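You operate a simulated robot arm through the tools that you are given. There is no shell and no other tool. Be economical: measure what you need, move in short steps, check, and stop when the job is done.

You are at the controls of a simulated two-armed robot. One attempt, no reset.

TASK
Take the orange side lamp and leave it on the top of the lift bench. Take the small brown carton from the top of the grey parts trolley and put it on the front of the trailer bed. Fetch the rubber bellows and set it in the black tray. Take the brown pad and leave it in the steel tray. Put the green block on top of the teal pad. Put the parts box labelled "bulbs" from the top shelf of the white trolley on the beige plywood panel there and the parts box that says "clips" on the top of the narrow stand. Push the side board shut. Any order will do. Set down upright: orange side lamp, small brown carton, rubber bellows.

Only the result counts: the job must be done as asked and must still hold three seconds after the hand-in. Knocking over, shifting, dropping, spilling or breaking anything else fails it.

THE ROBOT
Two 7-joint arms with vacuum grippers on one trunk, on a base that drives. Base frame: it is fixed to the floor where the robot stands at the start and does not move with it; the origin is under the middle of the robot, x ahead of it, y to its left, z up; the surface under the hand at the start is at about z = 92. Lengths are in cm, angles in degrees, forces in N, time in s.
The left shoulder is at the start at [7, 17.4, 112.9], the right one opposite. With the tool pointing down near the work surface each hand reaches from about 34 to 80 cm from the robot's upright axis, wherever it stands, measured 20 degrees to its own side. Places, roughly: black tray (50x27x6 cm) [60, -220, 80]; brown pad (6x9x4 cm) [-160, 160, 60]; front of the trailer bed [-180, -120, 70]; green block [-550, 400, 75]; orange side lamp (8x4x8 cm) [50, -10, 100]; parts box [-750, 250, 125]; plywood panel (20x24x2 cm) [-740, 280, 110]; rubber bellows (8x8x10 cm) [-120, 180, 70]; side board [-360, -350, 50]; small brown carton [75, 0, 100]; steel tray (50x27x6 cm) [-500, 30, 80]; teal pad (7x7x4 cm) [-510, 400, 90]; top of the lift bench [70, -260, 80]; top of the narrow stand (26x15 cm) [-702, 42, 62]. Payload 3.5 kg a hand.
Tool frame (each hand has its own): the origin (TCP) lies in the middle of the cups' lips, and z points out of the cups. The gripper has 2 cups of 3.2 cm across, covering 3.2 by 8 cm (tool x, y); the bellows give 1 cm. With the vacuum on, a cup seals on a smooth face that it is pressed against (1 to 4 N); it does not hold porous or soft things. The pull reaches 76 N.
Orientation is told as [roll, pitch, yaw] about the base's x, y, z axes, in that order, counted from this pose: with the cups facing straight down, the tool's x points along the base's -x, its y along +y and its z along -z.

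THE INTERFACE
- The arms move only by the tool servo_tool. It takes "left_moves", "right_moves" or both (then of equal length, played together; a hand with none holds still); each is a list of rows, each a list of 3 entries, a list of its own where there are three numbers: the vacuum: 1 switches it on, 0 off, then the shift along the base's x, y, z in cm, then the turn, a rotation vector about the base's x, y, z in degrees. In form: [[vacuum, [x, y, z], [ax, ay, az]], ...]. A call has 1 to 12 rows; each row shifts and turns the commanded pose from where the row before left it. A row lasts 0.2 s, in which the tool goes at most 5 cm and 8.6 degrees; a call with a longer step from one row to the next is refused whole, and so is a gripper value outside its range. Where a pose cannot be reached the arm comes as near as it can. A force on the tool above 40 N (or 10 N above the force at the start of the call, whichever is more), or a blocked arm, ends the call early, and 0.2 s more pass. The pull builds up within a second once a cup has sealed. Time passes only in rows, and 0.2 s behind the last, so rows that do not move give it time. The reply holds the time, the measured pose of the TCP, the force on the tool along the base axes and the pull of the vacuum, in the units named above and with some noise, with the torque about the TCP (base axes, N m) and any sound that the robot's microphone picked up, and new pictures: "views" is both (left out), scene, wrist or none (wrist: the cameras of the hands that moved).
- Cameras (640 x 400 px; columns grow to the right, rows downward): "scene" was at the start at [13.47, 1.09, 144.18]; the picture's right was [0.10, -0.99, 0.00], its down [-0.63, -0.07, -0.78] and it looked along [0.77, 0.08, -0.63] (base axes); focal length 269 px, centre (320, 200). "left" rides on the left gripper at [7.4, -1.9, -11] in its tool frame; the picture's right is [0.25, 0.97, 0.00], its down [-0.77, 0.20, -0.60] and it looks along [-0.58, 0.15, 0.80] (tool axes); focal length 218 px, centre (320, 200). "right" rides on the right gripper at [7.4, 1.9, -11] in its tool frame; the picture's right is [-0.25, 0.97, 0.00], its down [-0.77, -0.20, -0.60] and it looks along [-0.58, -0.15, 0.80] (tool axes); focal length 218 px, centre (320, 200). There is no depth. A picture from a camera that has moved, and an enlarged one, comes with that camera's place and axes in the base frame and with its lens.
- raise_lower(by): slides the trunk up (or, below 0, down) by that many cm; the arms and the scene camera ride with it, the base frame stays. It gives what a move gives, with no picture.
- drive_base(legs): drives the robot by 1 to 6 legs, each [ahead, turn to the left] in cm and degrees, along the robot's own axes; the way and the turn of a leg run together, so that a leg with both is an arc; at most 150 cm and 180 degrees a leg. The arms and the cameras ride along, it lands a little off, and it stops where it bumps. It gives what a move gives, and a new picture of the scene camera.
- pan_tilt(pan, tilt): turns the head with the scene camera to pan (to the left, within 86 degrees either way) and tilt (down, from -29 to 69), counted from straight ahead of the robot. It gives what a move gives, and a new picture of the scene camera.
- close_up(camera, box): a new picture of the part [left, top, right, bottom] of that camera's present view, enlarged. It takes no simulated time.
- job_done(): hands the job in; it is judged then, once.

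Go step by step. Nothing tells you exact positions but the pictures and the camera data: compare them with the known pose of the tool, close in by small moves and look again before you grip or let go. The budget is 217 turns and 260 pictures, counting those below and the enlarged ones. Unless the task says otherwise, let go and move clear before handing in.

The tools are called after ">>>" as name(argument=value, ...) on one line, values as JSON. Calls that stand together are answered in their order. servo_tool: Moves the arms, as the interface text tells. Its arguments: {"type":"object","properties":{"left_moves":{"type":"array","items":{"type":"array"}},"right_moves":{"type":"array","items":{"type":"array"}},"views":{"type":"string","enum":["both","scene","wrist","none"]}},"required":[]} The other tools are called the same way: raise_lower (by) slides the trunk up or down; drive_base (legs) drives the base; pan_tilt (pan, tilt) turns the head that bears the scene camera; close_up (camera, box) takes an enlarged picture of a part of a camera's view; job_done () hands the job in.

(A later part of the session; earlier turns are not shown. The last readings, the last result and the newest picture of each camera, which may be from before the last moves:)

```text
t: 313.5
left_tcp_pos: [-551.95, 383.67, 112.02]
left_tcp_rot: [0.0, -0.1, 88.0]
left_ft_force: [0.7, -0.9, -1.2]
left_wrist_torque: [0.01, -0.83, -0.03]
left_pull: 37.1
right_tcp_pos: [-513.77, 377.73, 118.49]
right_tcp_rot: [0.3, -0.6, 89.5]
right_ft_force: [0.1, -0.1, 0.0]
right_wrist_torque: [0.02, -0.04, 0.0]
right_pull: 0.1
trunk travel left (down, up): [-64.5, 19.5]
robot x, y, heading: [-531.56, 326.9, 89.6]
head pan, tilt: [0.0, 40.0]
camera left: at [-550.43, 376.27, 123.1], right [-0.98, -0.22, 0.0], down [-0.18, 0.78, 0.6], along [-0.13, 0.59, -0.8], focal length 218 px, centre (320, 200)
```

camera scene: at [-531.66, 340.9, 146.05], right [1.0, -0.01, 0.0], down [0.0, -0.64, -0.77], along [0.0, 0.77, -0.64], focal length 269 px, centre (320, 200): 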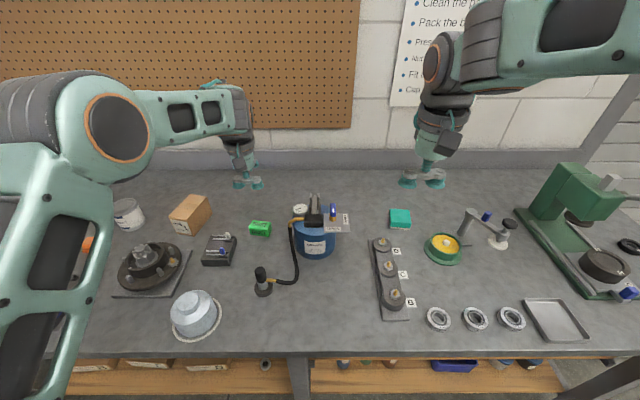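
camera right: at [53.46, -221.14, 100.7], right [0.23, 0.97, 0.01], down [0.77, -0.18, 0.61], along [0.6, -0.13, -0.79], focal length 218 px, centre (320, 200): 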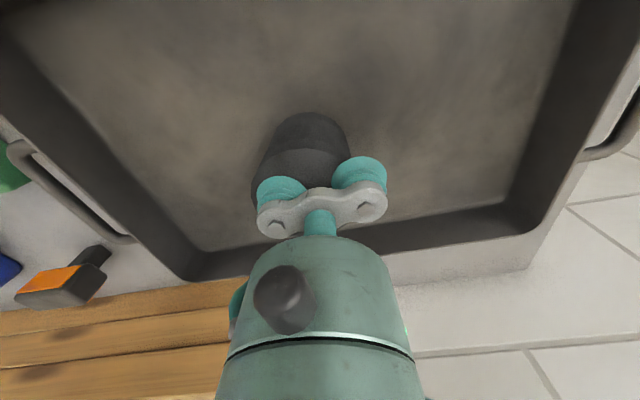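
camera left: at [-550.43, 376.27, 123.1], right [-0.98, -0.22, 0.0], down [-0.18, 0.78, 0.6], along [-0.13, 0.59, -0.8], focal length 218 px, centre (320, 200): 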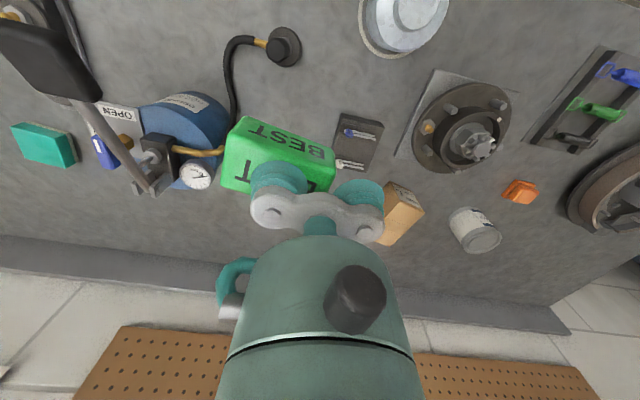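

The block is held. I'll retract the right hand up and back to clear the press, then shift the robot 41 cm to the right.

>>> servo_tool(right_moves=[[0, [0, -3, 2], [0, 0, 0]], [0, [0, -3, 2], [0, 0, 0]], [0, [0, -3, 2], [0, 0, 0]], [0, [0, -3, 2], [0, 0, 0]], [0, [0, -1, 2], [0, 0, 0]]], views="none")

>>> drive_base(legs=[[-35, 0], [0, -89.6], [39, 0], [0, 90], [35, 0]])

```text
t: 314.7
left_tcp_pos: [-552.02, 384.14, 112.1]
left_tcp_rot: [0.0, 0.1, 88.0]
left_ft_force: [0.0, 0.8, -0.3]
left_wrist_torque: [-0.03, -0.81, 0.02]
left_pull: 37.7
right_tcp_pos: [-513.81, 364.93, 128.34]
right_tcp_rot: [0.3, -0.4, 89.6]
right_ft_force: [-0.2, 0.3, 0.5]
right_wrist_torque: [-0.02, -0.02, 0.02]
right_pull: 0.0
trunk travel left (down, up): [-64.5, 19.5]
robot x, y, heading: [-531.81, 326.85, 89.6]
head pan, tilt: [0.0, 40.0]
```

```text
t: 328.4
left_tcp_pos: [-517.88, 384.76, 111.97]
left_tcp_rot: [0.0, 0.1, 91.4]
left_ft_force: [0.6, -0.1, 0.7]
left_wrist_torque: [0.03, -0.71, -0.05]
left_pull: 37.9
right_tcp_pos: [-478.68, 367.92, 128.44]
right_tcp_rot: [0.3, -0.4, 92.8]
right_ft_force: [0.2, 0.4, -0.2]
right_wrist_torque: [-0.01, 0.01, -0.03]
right_pull: 0.1
trunk travel left (down, up): [-64.5, 19.5]
robot x, y, heading: [-494.0, 329.03, 92.9]
head pan, tilt: [0.0, 40.0]
camera scene: at [-495.02, 342.71, 146.07], right [1.0, 0.05, 0.0], down [0.03, -0.64, -0.77], along [-0.04, 0.77, -0.64], focal length 269 px, centre (320, 200)
```

scene: 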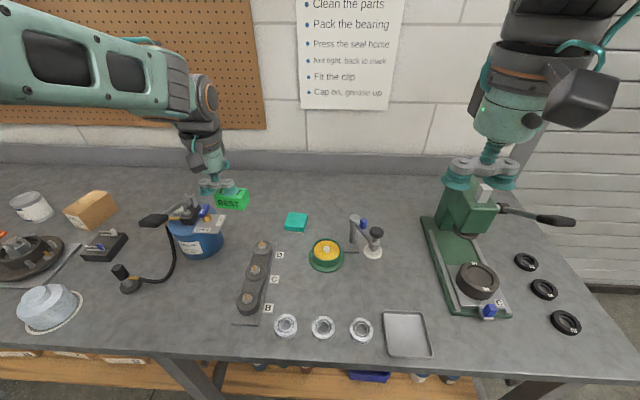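

The teal pad is at about [-506,404.4]. I'll bring the block above it and check.

>>> servo_tool(left_moves=[[1, [3, 0, 0], [0, 0, 0]], [1, [3, 0, 0], [0, 0, 0]], [1, [3, 2, 0], [0, 0, 0]], [1, [0.8, 4, 0], [0, 0, 0]], [1, [0, 4, 0], [0, 0, 0]], [1, [0, 4, 0], [0, 0, 0]], [1, [0, 3, -2], [0, 0, 0]], [1, [0, 2.4, -3], [0, 0, 0]], [1, [0, 0, -4], [0, 0, 0]], [1, [0, 0, -3], [0, 0, 0]], [1, [0, 0, 0], [0, 0, 0]]])

>>> close_up(camera="scene", box=[240, 170, 360, 250])

```text
t: 330.9
left_tcp_pos: [-508.48, 401.82, 99.92]
left_tcp_rot: [-0.1, 0.1, 91.4]
left_ft_force: [-0.5, -0.7, -0.8]
left_wrist_torque: [0.01, -0.69, -0.05]
left_pull: 37.9
left hand out of reach, approached as far as the arm can: row 8
right_tcp_pos: [-478.57, 367.81, 128.3]
right_tcp_rot: [0.4, -0.5, 92.9]
right_ft_force: [0.0, 0.9, 0.4]
right_wrist_torque: [0.01, 0.0, -0.02]
right_pull: 0.1
trunk travel left (down, up): [-64.5, 19.5]
robot x, y, heading: [-494.09, 328.72, 93.6]
head pan, tilt: [0.0, 40.0]
camera scene: at [-495.0, 342.67, 146.07], right [1.0, 0.05, 0.0], down [0.03, -0.64, -0.77], along [-0.04, 0.77, -0.64], focal length 269 px, centre (320, 200)
camera left: at [-506.49, 394.42, 110.99], right [-0.96, -0.28, 0.0], down [-0.22, 0.77, 0.6], along [-0.17, 0.58, -0.8], focal length 218 px, centre (320, 200)
```

scene: 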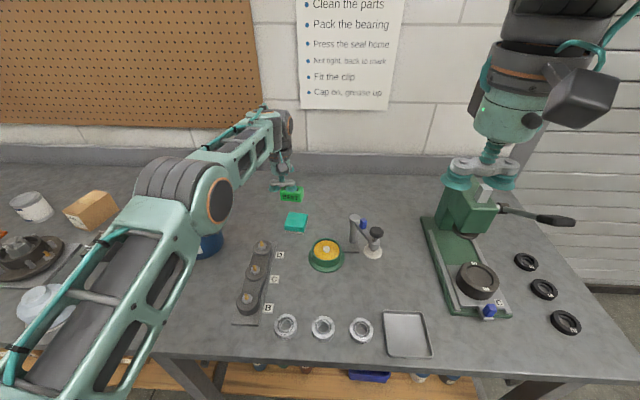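
left: 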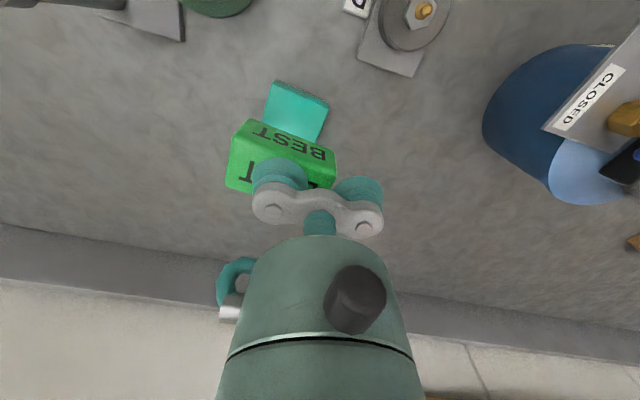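

```text
5.00 times, centred on (300, 210) of scene
camera zoom: at [-495.0, 342.67, 146.07], right [1.0, 0.05, 0.0], down [0.03, -0.64, -0.77], along [-0.04, 0.77, -0.64], focal length 1346 px, centre (420, 150)
```

zoom: 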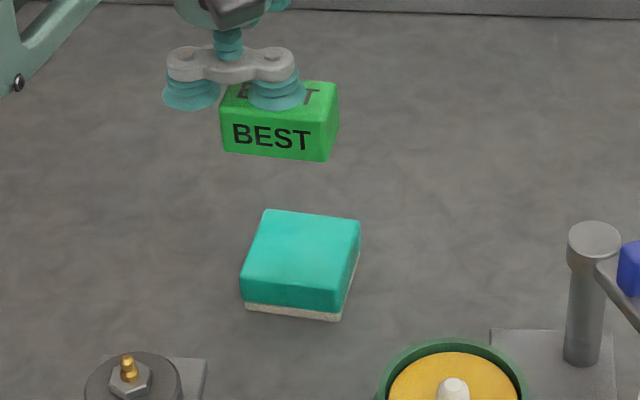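

The block is nearly centred over the teal pad (pad centre ≈[-506,402.7]). I'll nudge and lower gently.

>>> servo_tool(left_moves=[[1, [0.2, 0.6, -2], [0, 0, 0]], [1, [0, 0, -2], [0, 0, 0]], [1, [0, 0, -1.5], [0, 0, 0]], [1, [0, 0, -1], [0, 0, 0]], [1, [0, 0, -0.5], [0, 0, 0]], [1, [0, 0, -0.4], [0, 0, 0]], [1, [0, 0, -0.3], [0, 0, 0]], [1, [0, 0, 0], [0, 0, 0]]], views="wrist")

>>> close_up(camera="scene", box=[240, 170, 360, 250])

```text
t: 332.6
left_tcp_pos: [-508.28, 402.37, 92.41]
left_tcp_rot: [0.0, 0.2, 91.3]
left_ft_force: [-0.2, -0.3, 0.2]
left_wrist_torque: [-0.02, -0.7, -0.05]
left_pull: 37.2
right_tcp_pos: [-478.6, 368.0, 128.31]
right_tcp_rot: [0.3, -0.4, 92.9]
right_ft_force: [0.2, -0.5, -0.2]
right_wrist_torque: [0.03, -0.02, 0.0]
right_pull: 0.0
trunk travel left (down, up): [-64.5, 19.5]
robot x, y, heading: [-494.36, 329.39, 92.8]
head pan, tilt: [0.0, 40.0]
camera left: at [-506.27, 395.03, 103.38], right [-0.96, -0.28, 0.0], down [-0.22, 0.77, 0.6], along [-0.17, 0.58, -0.8], focal length 218 px, centre (320, 200)
```

left: 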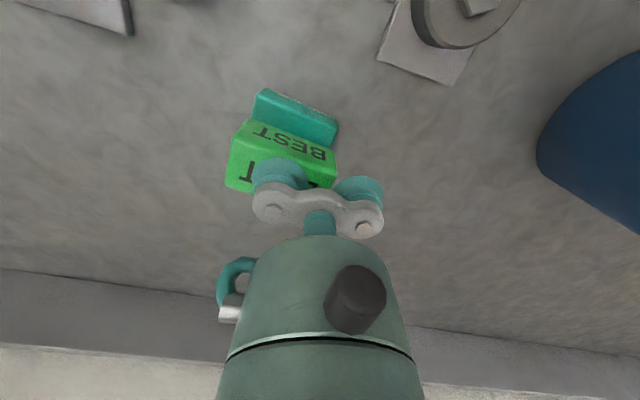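

```text
5.00 times, centred on (300, 210) of scene
camera zoom: at [-495.02, 342.76, 146.06], right [1.0, 0.05, 0.0], down [0.03, -0.64, -0.77], along [-0.04, 0.76, -0.64], focal length 1346 px, centre (420, 150)
```

zoom: 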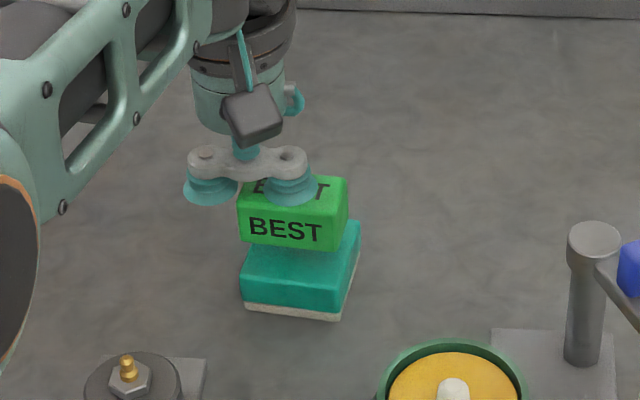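

>>> servo_tool(left_moves=[[1, [0.3, 0, -0.4], [0, 0, 0]], [1, [0, 0, -0.3], [0, 0, 0]], [1, [0, 0, -0.3], [0, 0, 0]], [1, [0, 0, -0.3], [0, 0, 0]], [1, [0, 0, -0.2], [0, 0, 0]], [1, [0, 0, 0], [0, 0, 0]]], views="none")

>>> close_up(camera="scene", box=[240, 170, 360, 250])

```text
t: 334.1
left_tcp_pos: [-508.02, 402.22, 90.8]
left_tcp_rot: [0.1, 0.1, 91.4]
left_ft_force: [-0.5, 0.7, -1.2]
left_wrist_torque: [0.02, -0.64, -0.01]
left_pull: 37.7
right_tcp_pos: [-478.67, 367.92, 128.18]
right_tcp_rot: [0.3, -0.4, 92.8]
right_ft_force: [0.7, 0.1, 0.2]
right_wrist_torque: [-0.01, 0.01, -0.02]
right_pull: 0.1
trunk travel left (down, up): [-64.5, 19.5]
robot x, y, heading: [-494.14, 328.89, 92.9]
head pan, tilt: [0.0, 40.0]
```

```text
5.00 times, centred on (300, 210) of scene
camera zoom: at [-495.01, 342.77, 146.06], right [1.0, 0.05, 0.0], down [0.03, -0.64, -0.77], along [-0.04, 0.76, -0.64], focal length 1346 px, centre (420, 150)
```

zoom: 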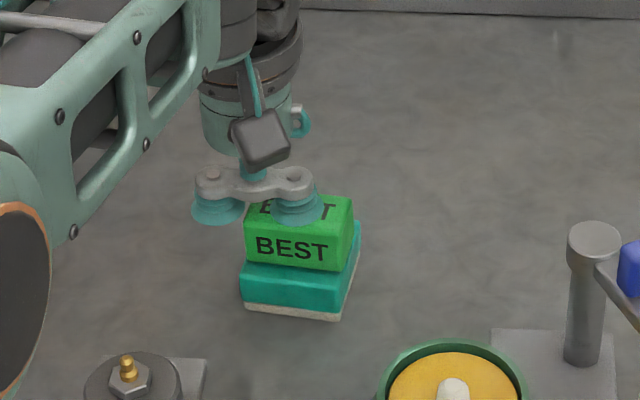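

>>> servo_tool(left_moves=[[1, [0, 0.4, -0.2], [0, 0, 0]], [1, [0, 0, -0.3], [0, 0, 0]], [1, [0, 0, -0.3], [0, 0, 0]], [1, [0, 0, -0.3], [0, 0, 0]], [1, [0, 0, 0], [0, 0, 0]]], views="none")

```text
t: 335.2
left_tcp_pos: [-508.0, 402.57, 90.05]
left_tcp_rot: [0.0, -0.3, 91.5]
left_ft_force: [0.2, 9.6, 28.6]
left_wrist_torque: [0.06, -1.09, 0.05]
left_pull: 38.4
right_tcp_pos: [-478.56, 367.71, 128.42]
right_tcp_rot: [0.3, -0.5, 92.9]
right_ft_force: [-0.1, -0.2, 0.2]
right_wrist_torque: [0.03, -0.01, -0.03]
right_pull: 0.1
trunk travel left (down, up): [-64.5, 19.5]
robot x, y, heading: [-494.32, 329.15, 93.1]
head pan, tilt: [0.0, 40.0]
```

The block is down on the pad. I'll release it and rise.

>>> servo_tool(left_moves=[[1, [0, 0, 0.3], [0, 0, 0]], [0, [0, 0, 0], [0, 0, 0]], [0, [0, 0, 0], [0, 0, 0]], [0, [0, 0, 0], [0, 0, 0]], [0, [0, 0, 0], [0, 0, 0]], [0, [0, 0, 0.5], [0, 0, 0]], [0, [0, 0, 1], [0, 0, 0]], [0, [0, 0, 3], [0, 0, 0]], [0, [0, 0, 4], [0, 0, 0]], [0, [0, 0, 4], [0, 0, 0]], [0, [0, 0, 4], [0, 0, 0]], [0, [0, 0, 4], [0, 0, 0]]], views="wrist")

>>> close_up(camera="scene", box=[240, 170, 360, 250])

```text
t: 337.9
left_tcp_pos: [-508.11, 401.48, 110.48]
left_tcp_rot: [0.0, 0.0, 91.4]
left_ft_force: [-0.6, -0.2, 0.8]
left_wrist_torque: [0.01, 0.02, 0.02]
left_pull: 0.1
left hand out of reach, approached as far as the arm can: row 11, 12
right_tcp_pos: [-478.61, 367.88, 128.38]
right_tcp_rot: [0.3, -0.4, 92.9]
right_ft_force: [-0.3, 0.8, 0.2]
right_wrist_torque: [0.03, 0.01, -0.03]
right_pull: 0.0
trunk travel left (down, up): [-64.5, 19.5]
robot x, y, heading: [-494.47, 328.93, 92.7]
head pan, tilt: [0.0, 40.0]
camera left: at [-506.02, 394.09, 121.49], right [-0.96, -0.28, 0.0], down [-0.22, 0.77, 0.6], along [-0.17, 0.58, -0.8], focal length 218 px, centre (320, 200)
```

left: 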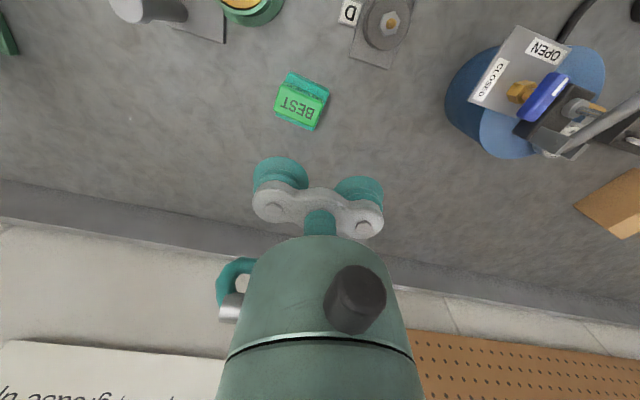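

```text
5.00 times, centred on (300, 210) of scene
camera zoom: at [-494.96, 342.58, 146.07], right [1.0, 0.05, 0.0], down [0.03, -0.64, -0.77], along [-0.04, 0.77, -0.64], focal length 1346 px, centre (420, 150)
```

zoom: 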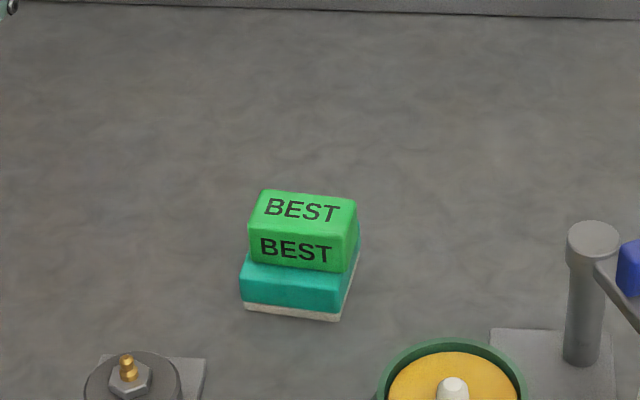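

The green block rests on the teal pad. I'll retract the left hand and drive toward the white trolley.

>>> servo_tool(left_moves=[[0, [0, -3, 1], [0, 0, 0]], [0, [0, -4, 1], [0, 0, 0]], [0, [0, -4, 1], [0, 0, 0]], [0, [0, -4, 1], [0, 0, 0]], [0, [0, -4, 1], [0, 0, 0]], [0, [0, -4, 0], [0, 0, 0]], [0, [0, -3, 0], [0, 0, 0]]], views="none")

>>> drive_base(legs=[[-65, 0], [0, 87], [110, 0]])

>>> pan_tilt(pan=0, tilt=25)

```text
t: 339.4
left_tcp_pos: [-508.3, 375.42, 115.47]
left_tcp_rot: [-0.1, -0.1, 91.5]
left_ft_force: [0.4, 0.2, -1.0]
left_wrist_torque: [-0.02, -0.04, 0.01]
left_pull: 0.1
right_tcp_pos: [-478.62, 367.82, 128.32]
right_tcp_rot: [0.3, -0.5, 92.9]
right_ft_force: [-0.4, -0.2, 0.1]
right_wrist_torque: [0.01, 0.05, 0.02]
right_pull: 0.1
trunk travel left (down, up): [-64.5, 19.5]
robot x, y, heading: [-494.39, 329.01, 93.0]
head pan, tilt: [0.0, 40.0]
```

```text
t: 352.1
left_tcp_pos: [-645.86, 245.71, 115.28]
left_tcp_rot: [0.0, 0.0, -180.0]
left_ft_force: [-0.3, -0.2, 0.2]
left_wrist_torque: [0.01, -0.01, -0.01]
left_pull: 0.1
right_tcp_pos: [-637.57, 274.89, 128.24]
right_tcp_rot: [0.3, -0.4, -178.5]
right_ft_force: [0.5, 0.7, -1.0]
right_wrist_torque: [-0.02, -0.02, -0.02]
right_pull: 0.0
trunk travel left (down, up): [-64.5, 19.5]
robot x, y, heading: [-599.22, 258.63, -178.6]
head pan, tilt: [0.0, 40.0]
camera scene: at [-612.65, 258.24, 146.07], right [-0.03, 1.0, 0.0], down [0.64, 0.02, -0.77], along [-0.77, -0.02, -0.64], focal length 269 px, centre (320, 200)
```

scene: 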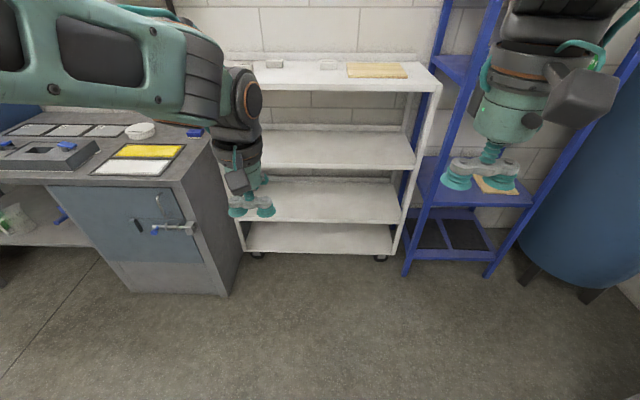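

```text
t: 352.9
left_tcp_pos: [-646.01, 245.57, 115.32]
left_tcp_rot: [0.1, 0.1, -180.0]
left_ft_force: [-1.8, -0.3, -1.0]
left_wrist_torque: [-0.01, -0.02, 0.02]
left_pull: 0.2
right_tcp_pos: [-637.64, 274.98, 128.13]
right_tcp_rot: [0.3, -0.5, -178.5]
right_ft_force: [0.9, -0.6, -0.2]
right_wrist_torque: [-0.03, 0.01, -0.04]
right_pull: 0.1
trunk travel left (down, up): [-64.5, 19.5]
robot x, y, heading: [-598.97, 258.27, -178.3]
head pan, tilt: [0.0, 25.0]
camera scene: at [-613.4, 258.22, 148.39], right [-0.03, 1.0, 0.0], down [0.42, 0.01, -0.91], along [-0.91, -0.03, -0.42], focal length 269 px, centre (320, 200)
```

scene: 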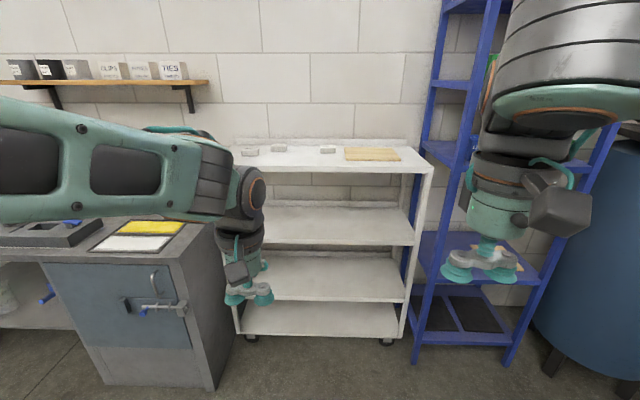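

>>> close_up(camera="scene", box=[225, 130, 445, 190])

>>> close_up(camera="scene", box=[0, 40, 220, 130])

```text
2.91 times, centred on (335, 160) of scene
camera zoom: at [-613.4, 258.22, 148.39], right [-0.03, 1.0, 0.0], down [0.42, 0.01, -0.91], along [-0.91, -0.03, -0.42], focal length 783 px, centre (276, 316)
```

zoom: 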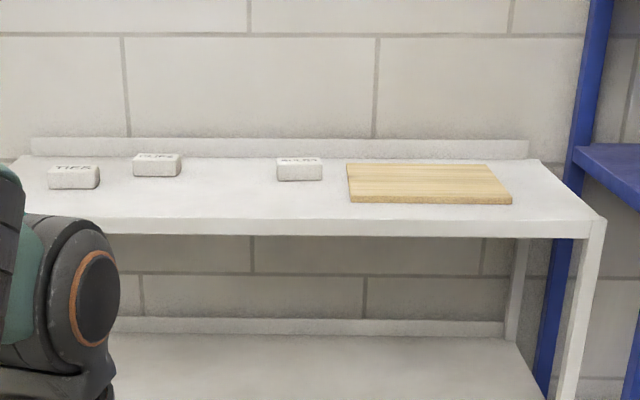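

```text
2.91 times, centred on (110, 85) of scene
camera zoom: at [-613.4, 258.22, 148.39], right [-0.03, 1.0, 0.0], down [0.42, 0.01, -0.91], along [-0.91, -0.03, -0.42], focal length 783 px, centre (931, 534)
```

zoom: 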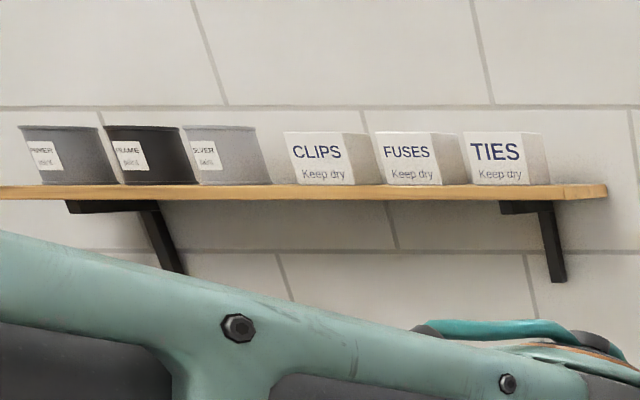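

There are three white boxes on the top shelf (z≈110) and the plywood panel is at y≈281. I'll raise the trunk and move close to read the labels.

>>> raise_lower(by=18)

>>> drive_base(legs=[[0, 3], [80, 0], [0, -4.4]])

>>> pan_tilt(pan=0, tilt=40)

```text
t: 354.9
left_tcp_pos: [-646.06, 245.52, 133.34]
left_tcp_rot: [0.0, 0.1, -180.0]
left_ft_force: [-0.3, 0.3, -0.3]
left_wrist_torque: [0.01, -0.01, 0.0]
left_pull: 0.0
right_tcp_pos: [-637.67, 274.97, 146.33]
right_tcp_rot: [0.4, -0.4, -178.5]
right_ft_force: [-0.2, -0.7, 0.5]
right_wrist_torque: [0.0, 0.0, -0.02]
right_pull: 0.1
trunk travel left (down, up): [-82.5, 1.5]
robot x, y, heading: [-599.01, 258.37, -178.7]
head pan, tilt: [0.0, 25.0]
```

```text
t: 360.2
left_tcp_pos: [-729.12, 239.93, 133.31]
left_tcp_rot: [-0.1, 0.1, 178.6]
left_ft_force: [0.1, 0.6, -0.7]
left_wrist_torque: [-0.01, -0.05, 0.01]
left_pull: 0.1
right_tcp_pos: [-719.79, 268.9, 146.28]
right_tcp_rot: [0.1, -0.4, -179.9]
right_ft_force: [0.1, 0.0, -0.2]
right_wrist_torque: [0.03, 0.04, 0.01]
right_pull: 0.1
trunk travel left (down, up): [-82.5, 1.5]
robot x, y, heading: [-681.93, 251.56, -179.6]
head pan, tilt: [0.0, 25.0]
camera scene: at [-696.09, 251.56, 166.4], right [0.0, 1.0, 0.0], down [0.42, 0.0, -0.91], along [-0.91, 0.0, -0.42], focal length 269 px, centre (320, 200)
```

scene: 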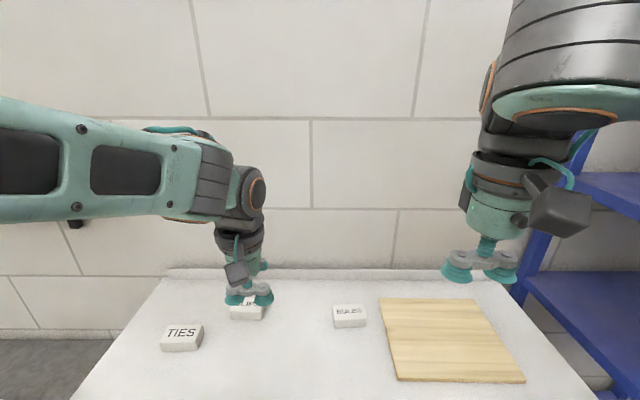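

```text
t: 361.0
left_tcp_pos: [-728.92, 240.13, 133.36]
left_tcp_rot: [0.0, 0.2, 178.5]
left_ft_force: [-0.2, 0.5, -0.7]
left_wrist_torque: [-0.02, 0.01, 0.0]
left_pull: 0.0
right_tcp_pos: [-719.75, 269.34, 146.28]
right_tcp_rot: [0.3, -0.4, -179.9]
right_ft_force: [0.6, -0.3, -0.6]
right_wrist_torque: [0.0, 0.0, -0.02]
right_pull: 0.0
trunk travel left (down, up): [-82.5, 1.5]
robot x, y, heading: [-682.09, 251.86, -179.7]
head pan, tilt: [0.0, 40.0]
camera scene: at [-695.37, 251.95, 164.07], right [0.0, 1.0, 0.0], down [0.64, 0.0, -0.77], along [-0.77, 0.0, -0.64], focal length 269 px, centre (320, 200)
```

scene: 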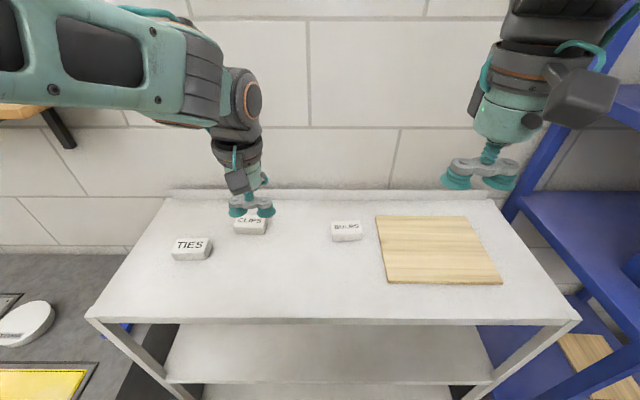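

CLIPS is at about [-747.5,233], BULBS at about [-745,259], and the panel centre at about [-740,280]. I'll hover both hands above their boxes.

>>> servo_tool(left_moves=[[0, [-2, -0.7, 0], [0, 0, 0]], [0, [-2, -0.7, 0], [0, 0, 0]], [0, [-2, -0.7, 0], [0, 0, 0]], [0, [-2, -0.7, 0], [0, 0, 0]], [0, [-2, -0.7, -1], [0, 0, 0]], [0, [-2, -0.7, -1], [0, 0, 0]], [0, [-2, -0.7, -2], [0, 0, 0]], [0, [-2, -0.7, -2], [0, 0, 0]], [0, [-2.5, -1.2, -2], [0, 0, 0]], [0, [0, 0, -3], [0, 0, 0]]], right_moves=[[0, [-3, -1.2, 0], [0, 0, 0]], [0, [-3, -1.2, 0], [0, 0, 0]], [0, [-3, -1.2, -2], [0, 0, 0]], [0, [-3, -1.2, -3], [0, 0, 0]], [0, [-3, -1.2, -3], [0, 0, 0]], [0, [-3, -1.2, -3], [0, 0, 0]], [0, [-3, -1.2, -3], [0, 0, 0]], [0, [-3, -1.2, -3], [0, 0, 0]], [0, [-1.5, -1, -3], [0, 0, 0]], [0, [0, 0, -4], [0, 0, 0]]])

```text
t: 363.2
left_tcp_pos: [-747.64, 233.5, 122.31]
left_tcp_rot: [0.0, 0.1, 178.6]
left_ft_force: [0.5, -0.3, 0.3]
left_wrist_torque: [0.0, 0.01, -0.04]
left_pull: 0.0
right_tcp_pos: [-745.52, 258.68, 122.3]
right_tcp_rot: [0.2, -0.4, -179.9]
right_ft_force: [-0.2, -0.3, 0.1]
right_wrist_torque: [-0.01, -0.02, -0.01]
right_pull: 0.1
trunk travel left (down, up): [-82.5, 1.5]
robot x, y, heading: [-681.51, 251.95, -179.6]
head pan, tilt: [0.0, 40.0]
camera scene: at [-695.53, 252.04, 164.06], right [0.0, 1.0, 0.0], down [0.64, 0.0, -0.77], along [-0.77, 0.0, -0.64], focal length 269 px, centre (320, 200)
camera right: at [-738.02, 256.86, 133.23], right [-0.25, -0.97, 0.01], down [-0.77, 0.2, 0.61], along [-0.59, 0.15, -0.79], focal length 218 px, centre (320, 200)
camera left: at [-740.28, 235.22, 133.29], right [0.23, -0.97, 0.0], down [-0.78, -0.18, 0.6], along [-0.59, -0.14, -0.8], focal length 218 px, centre (320, 200)
```

scene: 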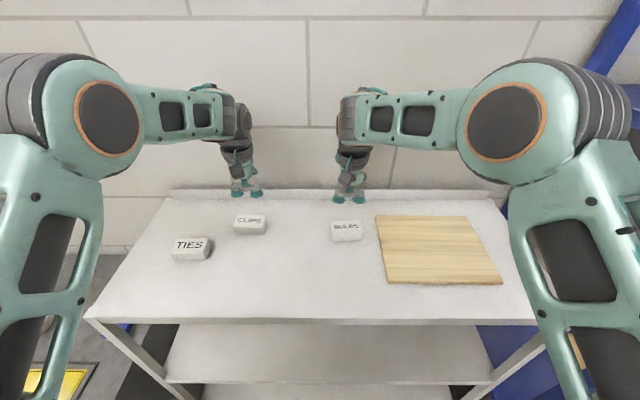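
right: 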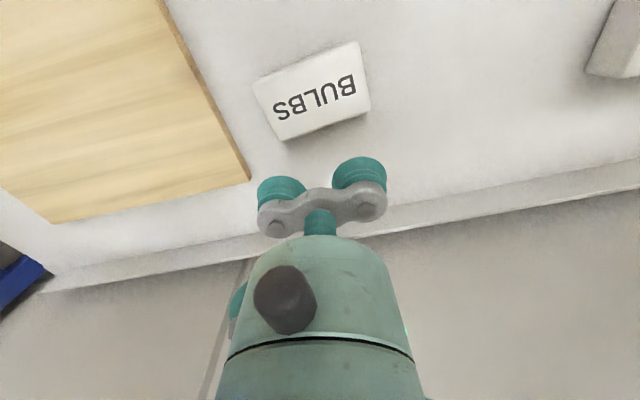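
left: 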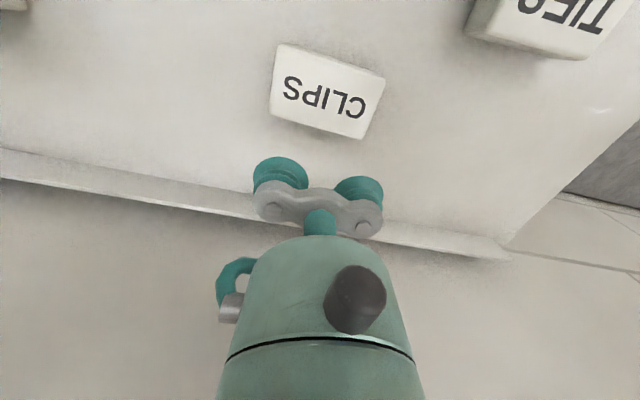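

By triangulation the box tops are at z≈118.3, with BULBS centre [-741,258] and CLIPS centre [-743.2,234.1], each about 6.4 x 4. I'll use one cup on each, shift, and approach.

>>> servo_tool(left_moves=[[0, [2.2, -0.3, 0], [0, 0, 0]], [0, [2.2, -0.25, 0], [0, 0, 0]], [0, [0, 0, -1.5], [0, 0, 0]], [0, [0, 0, -1.0], [0, 0, 0]], [0, [0, 0, 0], [0, 0, 0]]], right_moves=[[0, [2.2, 0.3, 0], [0, 0, 0]], [0, [2.3, 0.2, 0], [0, 0, 0]], [0, [0, 0, -1.5], [0, 0, 0]], [0, [0, 0, -1.0], [0, 0, 0]], [0, [0, 0, 0], [0, 0, 0]]], views="wrist")

```text
t: 364.4
left_tcp_pos: [-743.03, 232.86, 120.01]
left_tcp_rot: [-0.1, 0.1, 178.6]
left_ft_force: [-0.3, 0.2, 0.0]
left_wrist_torque: [0.02, 0.0, 0.0]
left_pull: 0.1
right_tcp_pos: [-740.63, 259.13, 120.02]
right_tcp_rot: [0.3, -0.5, -179.9]
right_ft_force: [0.1, 0.0, -0.2]
right_wrist_torque: [0.0, 0.01, 0.02]
right_pull: 0.1
trunk travel left (down, up): [-82.5, 1.5]
robot x, y, heading: [-682.11, 251.77, -179.6]
head pan, tilt: [0.0, 40.0]
camera right: at [-733.09, 257.38, 130.98], right [-0.25, -0.97, 0.01], down [-0.77, 0.2, 0.61], along [-0.59, 0.15, -0.79], focal length 218 px, centre (320, 200)
camera left: at [-735.63, 234.58, 131.0], right [0.23, -0.97, 0.0], down [-0.78, -0.18, 0.6], along [-0.59, -0.14, -0.8], focal length 218 px, centre (320, 200)
```

right: 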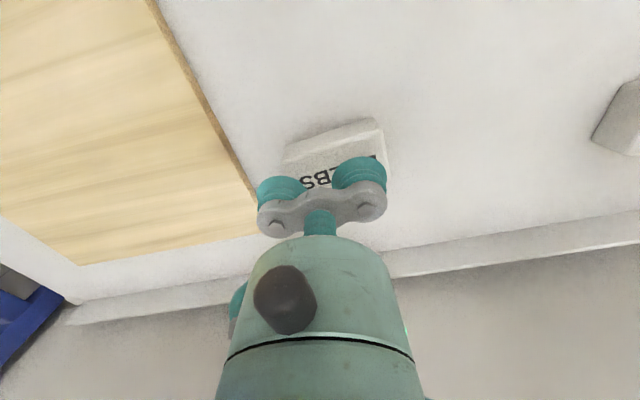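
left: 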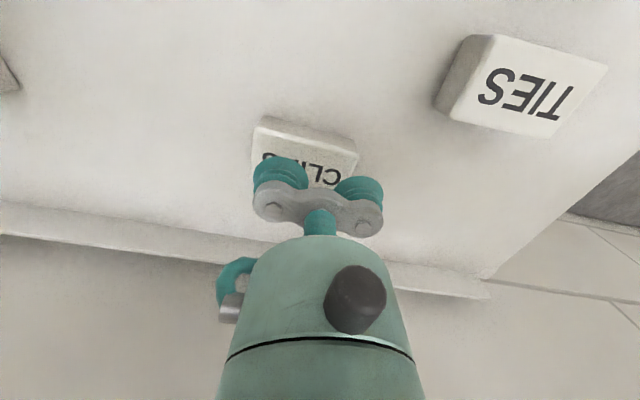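

>>> close_up(camera="right", box=[240, 100, 420, 230])

>>> close_up(camera="left", box=[220, 100, 400, 230])

```text
3.08 times, centred on (330, 165) of right
camera zoom: at [-733.09, 257.38, 130.98], right [-0.25, -0.97, 0.01], down [-0.77, 0.2, 0.61], along [-0.59, 0.15, -0.79], focal length 672 px, centre (289, 308)
```

zoom: 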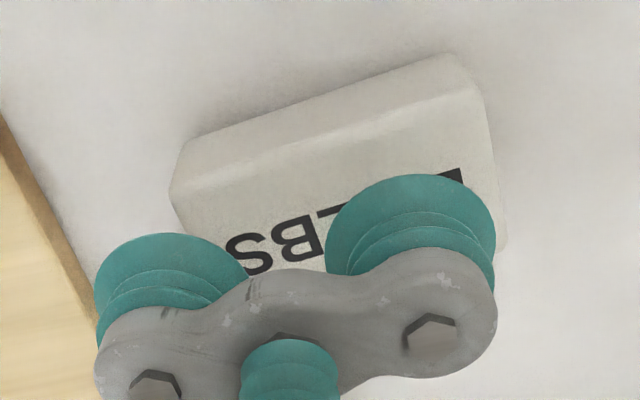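

```text
3.08 times, centred on (310, 165) of left
camera zoom: at [-735.63, 234.58, 131.0], right [0.23, -0.97, 0.0], down [-0.78, -0.18, 0.6], along [-0.59, -0.14, -0.8], focal length 672 px, centre (351, 308)
```

zoom: 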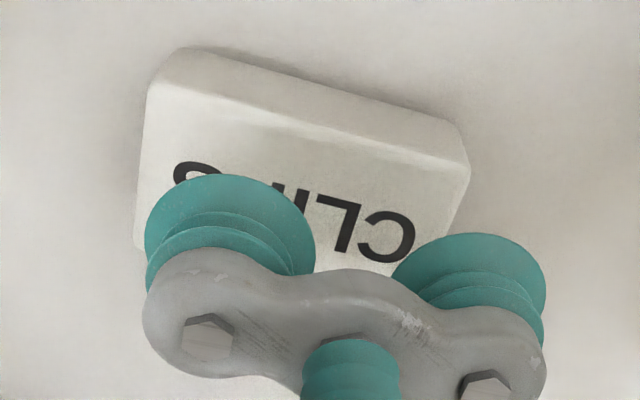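

Both positions check out (tops at z≈117.3). I'll press both cups with the vacuum on.

>>> servo_tool(left_moves=[[1, [0, 0, -1], [0, 0, 0]], [1, [0, 0, -0.8], [0, 0, 0]], [1, [0, 0, -0.4], [0, 0, 0]], [1, [0, 0, -0.3], [0, 0, 0]], [1, [0, 0, -0.3], [0, 0, 0]], [1, [0, 0, -0.3], [0, 0, 0]], [1, [0, 0, 0], [0, 0, 0]], [1, [0, 0, 0], [0, 0, 0]]], right_moves=[[1, [-0.4, 0, -1], [0, 0, 0]], [1, [0, 0, -0.8], [0, 0, 0]], [1, [0, 0, -0.4], [0, 0, 0]], [1, [0, 0, -0.3], [0, 0, 0]], [1, [0, 0, -0.3], [0, 0, 0]], [1, [0, 0, -0.3], [0, 0, 0]], [1, [0, 0, 0], [0, 0, 0]], [1, [0, 0, 0], [0, 0, 0]]], views="none")

```text
t: 366.2
left_tcp_pos: [-743.03, 232.81, 116.9]
left_tcp_rot: [0.1, -0.1, 178.6]
left_ft_force: [-5.1, 0.1, 12.7]
left_wrist_torque: [0.41, 0.01, 0.03]
left_pull: 37.3
right_tcp_pos: [-741.14, 259.15, 116.82]
right_tcp_rot: [0.4, -0.5, -179.9]
right_ft_force: [-7.7, -0.9, 22.2]
right_wrist_torque: [-0.18, -0.16, 0.03]
right_pull: 37.6
trunk travel left (down, up): [-82.5, 1.5]
robot x, y, heading: [-682.05, 251.68, -179.9]
head pan, tilt: [0.0, 40.0]
```

Both sealed. I'll lift both and move BULBS over the panel (centre ≈[-737,278]).

>>> servo_tool(left_moves=[[1, [0, 0, 0.5], [0, 0, 0]], [1, [0, 0, 1], [0, 0, 0]], [1, [0, 0, 2], [0, 0, 0]], [1, [0, 0, 3], [0, 0, 0]], [1, [0, 0, 3], [0, 0, 0]], [1, [0, 0, 0], [0, 0, 0]], [1, [0, 0, 0], [0, 0, 0]], [1, [0, 0, 0], [0, 0, 0]], [1, [0, 0, 0], [0, 0, 0]], [1, [0, 0, 0], [0, 0, 0]]], right_moves=[[1, [0, 0, 0.5], [0, 0, 0]], [1, [0, 0, 1], [0, 0, 0]], [1, [0, 0, 2], [0, 0, 0]], [1, [0, 0, 3], [0, 0, 0]], [1, [0.5, 4, 0], [0, 0, 0]], [1, [0.5, 4, 0], [0, 0, 0]], [1, [0.5, 4, 0], [0, 0, 0]], [1, [0.8, 4, 0], [0, 0, 0]], [1, [0.8, 3.8, 0], [0, 0, 0]], [1, [0, 0, 0], [0, 0, 0]]], views="both")

```text
t: 368.4
left_tcp_pos: [-743.21, 232.6, 126.38]
left_tcp_rot: [-0.1, 0.1, 178.6]
left_ft_force: [-0.3, 0.7, -1.3]
left_wrist_torque: [0.32, 0.0, 0.0]
left_pull: 38.0
right_tcp_pos: [-738.08, 279.01, 123.38]
right_tcp_rot: [0.1, -0.3, -179.8]
right_ft_force: [-0.2, 0.3, -1.0]
right_wrist_torque: [-0.24, -0.03, 0.08]
right_pull: 37.6
trunk travel left (down, up): [-82.5, 1.5]
robot x, y, heading: [-681.79, 252.31, -180.0]
head pan, tilt: [0.0, 40.0]
camera scene: at [-695.45, 251.85, 164.06], right [0.0, 1.0, 0.0], down [0.64, 0.0, -0.77], along [-0.77, 0.0, -0.64], focal length 269 px, centre (320, 200)
camera right: at [-730.66, 277.16, 134.39], right [-0.25, -0.97, 0.01], down [-0.77, 0.2, 0.61], along [-0.59, 0.15, -0.79], focal length 218 px, centre (320, 200)
camera left: at [-735.83, 234.37, 137.32], right [0.23, -0.97, 0.0], down [-0.78, -0.18, 0.6], along [-0.59, -0.14, -0.8], focal length 218 px, centre (320, 200)
```

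scene: 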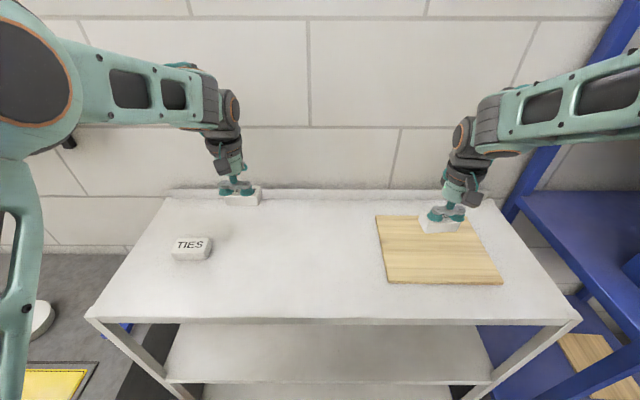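
right: 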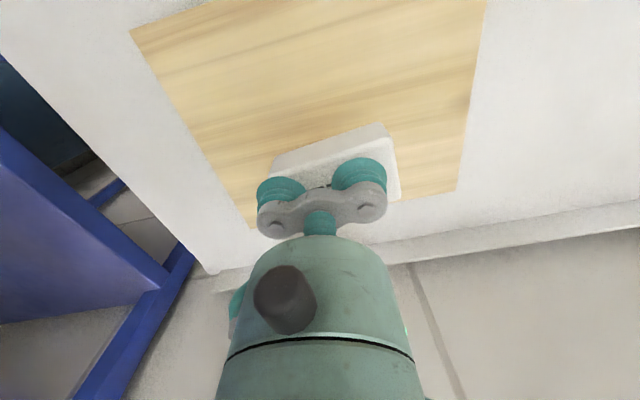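
left: 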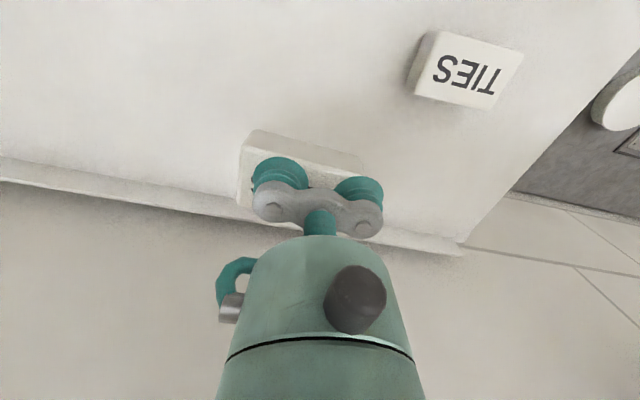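

BULBS is well over the panel. I'll lower it.

>>> servo_tool(right_moves=[[1, [0, 0, -1.5], [0, 0, 0]], [1, [0, 0, -1], [0, 0, 0]], [1, [0, 0, -0.5], [0, 0, 0]], [1, [0, 0, -0.4], [0, 0, 0]], [1, [0, 0, -0.3], [0, 0, 0]], [1, [0, 0, -0.3], [0, 0, 0]], [1, [0, 0, -0.3], [0, 0, 0]], [1, [0, 0, 0], [0, 0, 0]]], views="none")

```text
t: 370.2
left_tcp_pos: [-743.08, 232.75, 126.36]
left_tcp_rot: [-0.1, 0.0, 178.5]
left_ft_force: [0.4, 0.0, -0.4]
left_wrist_torque: [0.32, 0.03, -0.01]
left_pull: 37.9
right_tcp_pos: [-738.12, 279.11, 118.88]
right_tcp_rot: [0.3, -0.3, -179.9]
right_ft_force: [-0.4, -0.1, -0.9]
right_wrist_torque: [-0.25, -0.03, 0.03]
right_pull: 37.6
trunk travel left (down, up): [-82.5, 1.5]
robot x, y, heading: [-681.52, 251.63, -179.7]
head pan, tilt: [0.0, 40.0]
```

>>> servo_tool(right_moves=[[1, [0, 0, -0.3], [0, 0, 0]], [1, [0, 0, -0.3], [0, 0, 0]], [1, [0, 0, -0.3], [0, 0, 0]], [1, [0, 0, -0.2], [0, 0, 0]], [1, [0, 0, 0], [0, 0, 0]]], views="wrist")

```text
t: 371.4
left_tcp_pos: [-743.13, 232.68, 126.33]
left_tcp_rot: [0.0, 0.0, 178.6]
left_ft_force: [-0.3, 0.3, -0.6]
left_wrist_torque: [0.32, 0.01, 0.01]
left_pull: 38.4
right_tcp_pos: [-738.13, 279.15, 117.9]
right_tcp_rot: [0.2, -0.7, -179.9]
right_ft_force: [-6.6, 4.4, 20.8]
right_wrist_torque: [-0.25, -0.2, 0.04]
right_pull: 38.1
trunk travel left (down, up): [-82.5, 1.5]
robot x, y, heading: [-681.65, 251.68, -179.7]
head pan, tilt: [0.0, 40.0]
camera right: at [-730.63, 277.16, 129.0], right [-0.25, -0.97, 0.01], down [-0.76, 0.2, 0.61], along [-0.59, 0.15, -0.79], focal length 218 px, centre (320, 200)
```

right: 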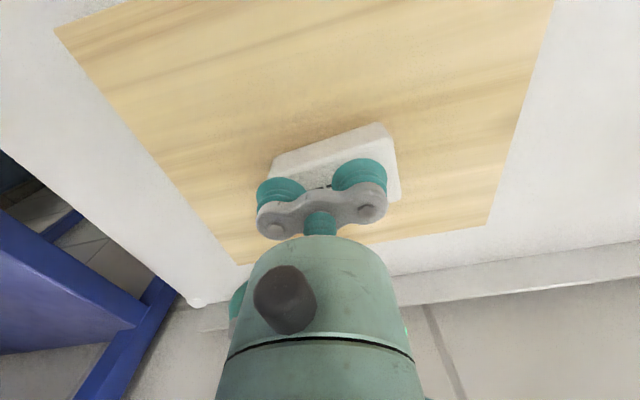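

Landed on the panel. I'll release, rise and retract both hands.

>>> servo_tool(right_moves=[[1, [0, 0, 0.2], [0, 0, 0]], [0, [0, 0, 0], [0, 0, 0]], [0, [0, 0, 0], [0, 0, 0]], [0, [0, 0, 0], [0, 0, 0]], [0, [0, 0, 0], [0, 0, 0]], [0, [0, 0, 0.5], [0, 0, 0]], [0, [0, 0, 1], [0, 0, 0]], [0, [0, 0, 4], [0, 0, 0]], [0, [4, 0, 2], [0, 0, 0]], [0, [4, 0, 2], [0, 0, 0]], [0, [4, 0, 0], [0, 0, 0]], [0, [4, 0, 0], [0, 0, 0]]], left_moves=[[1, [0, 0, 0], [0, 0, 0]], [1, [0, 0, 0], [0, 0, 0]], [1, [2, 0, 1], [0, 0, 0]], [1, [2, 0, 1], [0, 0, 0]], [1, [2, 0, 1], [0, 0, 0]], [1, [2, 0, 0], [0, 0, 0]], [1, [2, 0, 0], [0, 0, 0]], [1, [2, 0, 0], [0, 0, 0]], [1, [2, 0, 0], [0, 0, 0]], [1, [2, 0, 0], [0, 0, 0]], [1, [0, 0, 0], [0, 0, 0]], [1, [0, 0, 0], [0, 0, 0]]], views="scene")

```text
t: 374.0
left_tcp_pos: [-727.12, 233.37, 129.45]
left_tcp_rot: [0.3, 0.1, 178.5]
left_ft_force: [0.2, 0.2, -1.2]
left_wrist_torque: [0.27, 0.03, 0.01]
left_pull: 37.8
right_tcp_pos: [-722.0, 279.36, 127.24]
right_tcp_rot: [0.5, -0.6, -179.9]
right_ft_force: [0.2, 0.2, 0.1]
right_wrist_torque: [-0.05, 0.01, 0.03]
right_pull: 0.1
trunk travel left (down, up): [-82.5, 1.5]
robot x, y, heading: [-681.61, 251.8, -179.9]
head pan, tilt: [0.0, 40.0]
camera scene: at [-695.29, 252.67, 164.07], right [0.0, 1.0, 0.0], down [0.64, 0.0, -0.77], along [-0.77, -0.01, -0.64], focal length 269 px, centre (320, 200)
```

scene: 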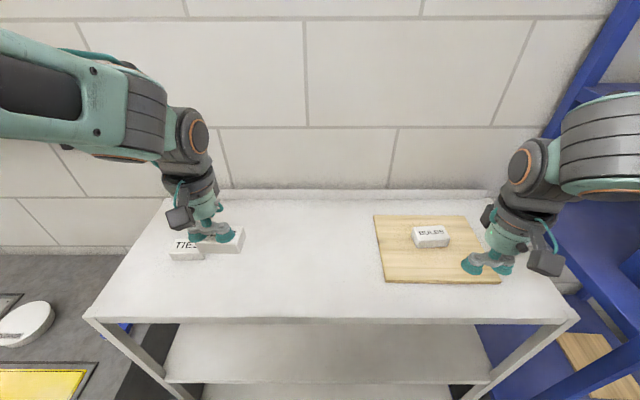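

The scene camera reports the base shifted about 0.8 cm, so an arm may have touched something. I'll look left and right.

>>> pan_tilt(pan=60, tilt=35)

>>> pan_tilt(pan=-50, tilt=30)

```text
t: 375.3
left_tcp_pos: [-727.23, 233.0, 129.24]
left_tcp_rot: [0.1, 0.1, 178.5]
left_ft_force: [-0.5, 0.3, 0.5]
left_wrist_torque: [0.27, -0.03, 0.01]
left_pull: 37.9
right_tcp_pos: [-722.2, 278.98, 127.3]
right_tcp_rot: [0.4, -0.4, -179.9]
right_ft_force: [0.1, 0.8, 0.0]
right_wrist_torque: [0.02, 0.02, -0.01]
right_pull: 0.0
trunk travel left (down, up): [-82.5, 1.5]
robot x, y, heading: [-682.07, 251.44, -179.9]
head pan, tilt: [60.0, 35.0]
camera scene: at [-691.27, 244.54, 164.83], right [-0.87, 0.5, 0.0], down [0.29, 0.5, -0.82], along [-0.41, -0.71, -0.57], focal length 269 px, centre (320, 200)
```

scene: 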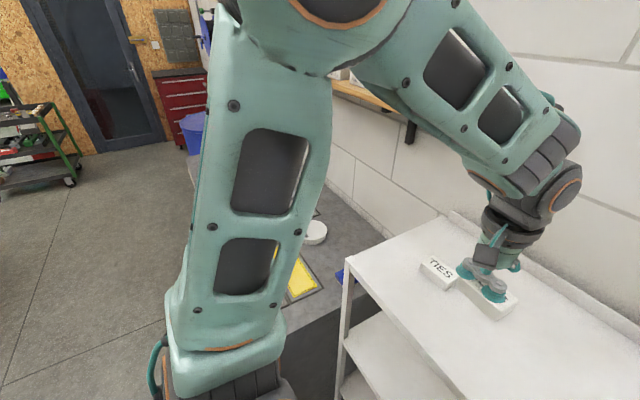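

```text
t: 377.1
left_tcp_pos: [-727.1, 232.87, 129.29]
left_tcp_rot: [0.0, 0.1, 178.6]
left_ft_force: [-0.5, -0.4, -0.9]
left_wrist_torque: [0.3, 0.0, -0.02]
left_pull: 37.6
right_tcp_pos: [-722.15, 278.96, 127.43]
right_tcp_rot: [0.4, -0.4, -179.9]
right_ft_force: [0.0, 0.8, 0.1]
right_wrist_torque: [0.0, 0.02, -0.04]
right_pull: 0.0
trunk travel left (down, up): [-82.5, 1.5]
robot x, y, heading: [-682.19, 251.8, -180.0]
head pan, tilt: [-50.0, 30.0]
camera scene: at [-692.73, 258.93, 165.6], right [0.76, 0.65, 0.0], down [0.32, -0.38, -0.87], along [-0.56, 0.66, -0.5], focal length 269 px, centre (320, 200)
```

scene: 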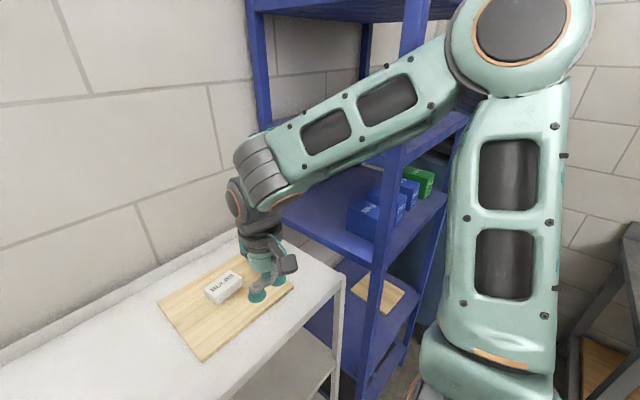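

It was only inertia wobble, as the readings are back and everything is in place. I'll back off and drive to the narrow stand.

>>> drive_base(legs=[[-57, 0], [0, 90], [130, 0], [0, -90]])

>>> pan_tilt(pan=0, tilt=35)

```text
t: 394.2
left_tcp_pos: [-671.34, 104.97, 129.18]
left_tcp_rot: [-0.1, 0.1, 176.2]
left_ft_force: [-0.2, -0.3, -0.6]
left_wrist_torque: [0.35, -0.01, -0.04]
left_pull: 37.8
right_tcp_pos: [-664.62, 150.66, 127.3]
right_tcp_rot: [0.3, -0.3, 177.8]
right_ft_force: [0.0, 0.3, 0.0]
right_wrist_torque: [0.01, 0.01, 0.02]
right_pull: 0.1
trunk travel left (down, up): [-82.5, 1.5]
robot x, y, heading: [-625.11, 121.76, 178.0]
head pan, tilt: [-50.0, 30.0]
camera scene: at [-635.87, 129.47, 165.6], right [0.79, 0.61, 0.0], down [0.31, -0.39, -0.87], along [-0.53, 0.68, -0.5], focal length 269 px, centre (320, 200)
```

scene: 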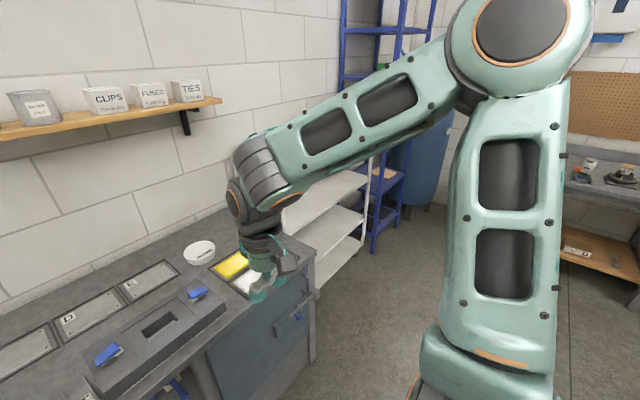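

```text
t: 395.4
left_tcp_pos: [-671.37, 104.89, 129.18]
left_tcp_rot: [0.0, 0.1, 176.2]
left_ft_force: [0.0, 0.4, -0.9]
left_wrist_torque: [0.33, -0.04, -0.02]
left_pull: 37.4
right_tcp_pos: [-664.54, 150.76, 127.35]
right_tcp_rot: [0.3, -0.4, 177.7]
right_ft_force: [-0.7, 0.1, -0.9]
right_wrist_torque: [0.0, 0.02, -0.05]
right_pull: 0.1
trunk travel left (down, up): [-82.5, 1.5]
robot x, y, heading: [-625.26, 121.77, 177.7]
head pan, tilt: [0.0, 35.0]
camera scene: at [-639.12, 122.7, 164.82], right [0.04, 1.0, 0.0], down [0.57, -0.02, -0.82], along [-0.82, 0.03, -0.57], focal length 269 px, centre (320, 200)
```

scene: 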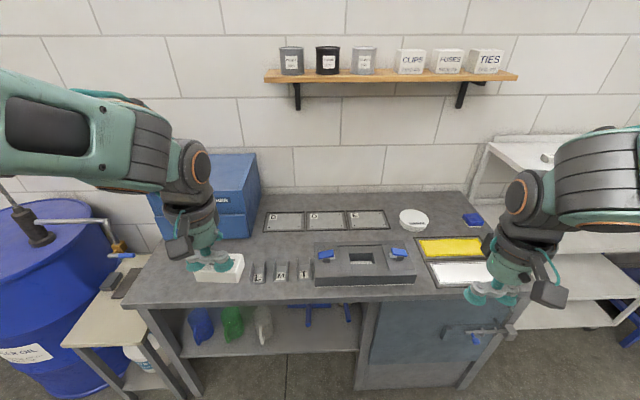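

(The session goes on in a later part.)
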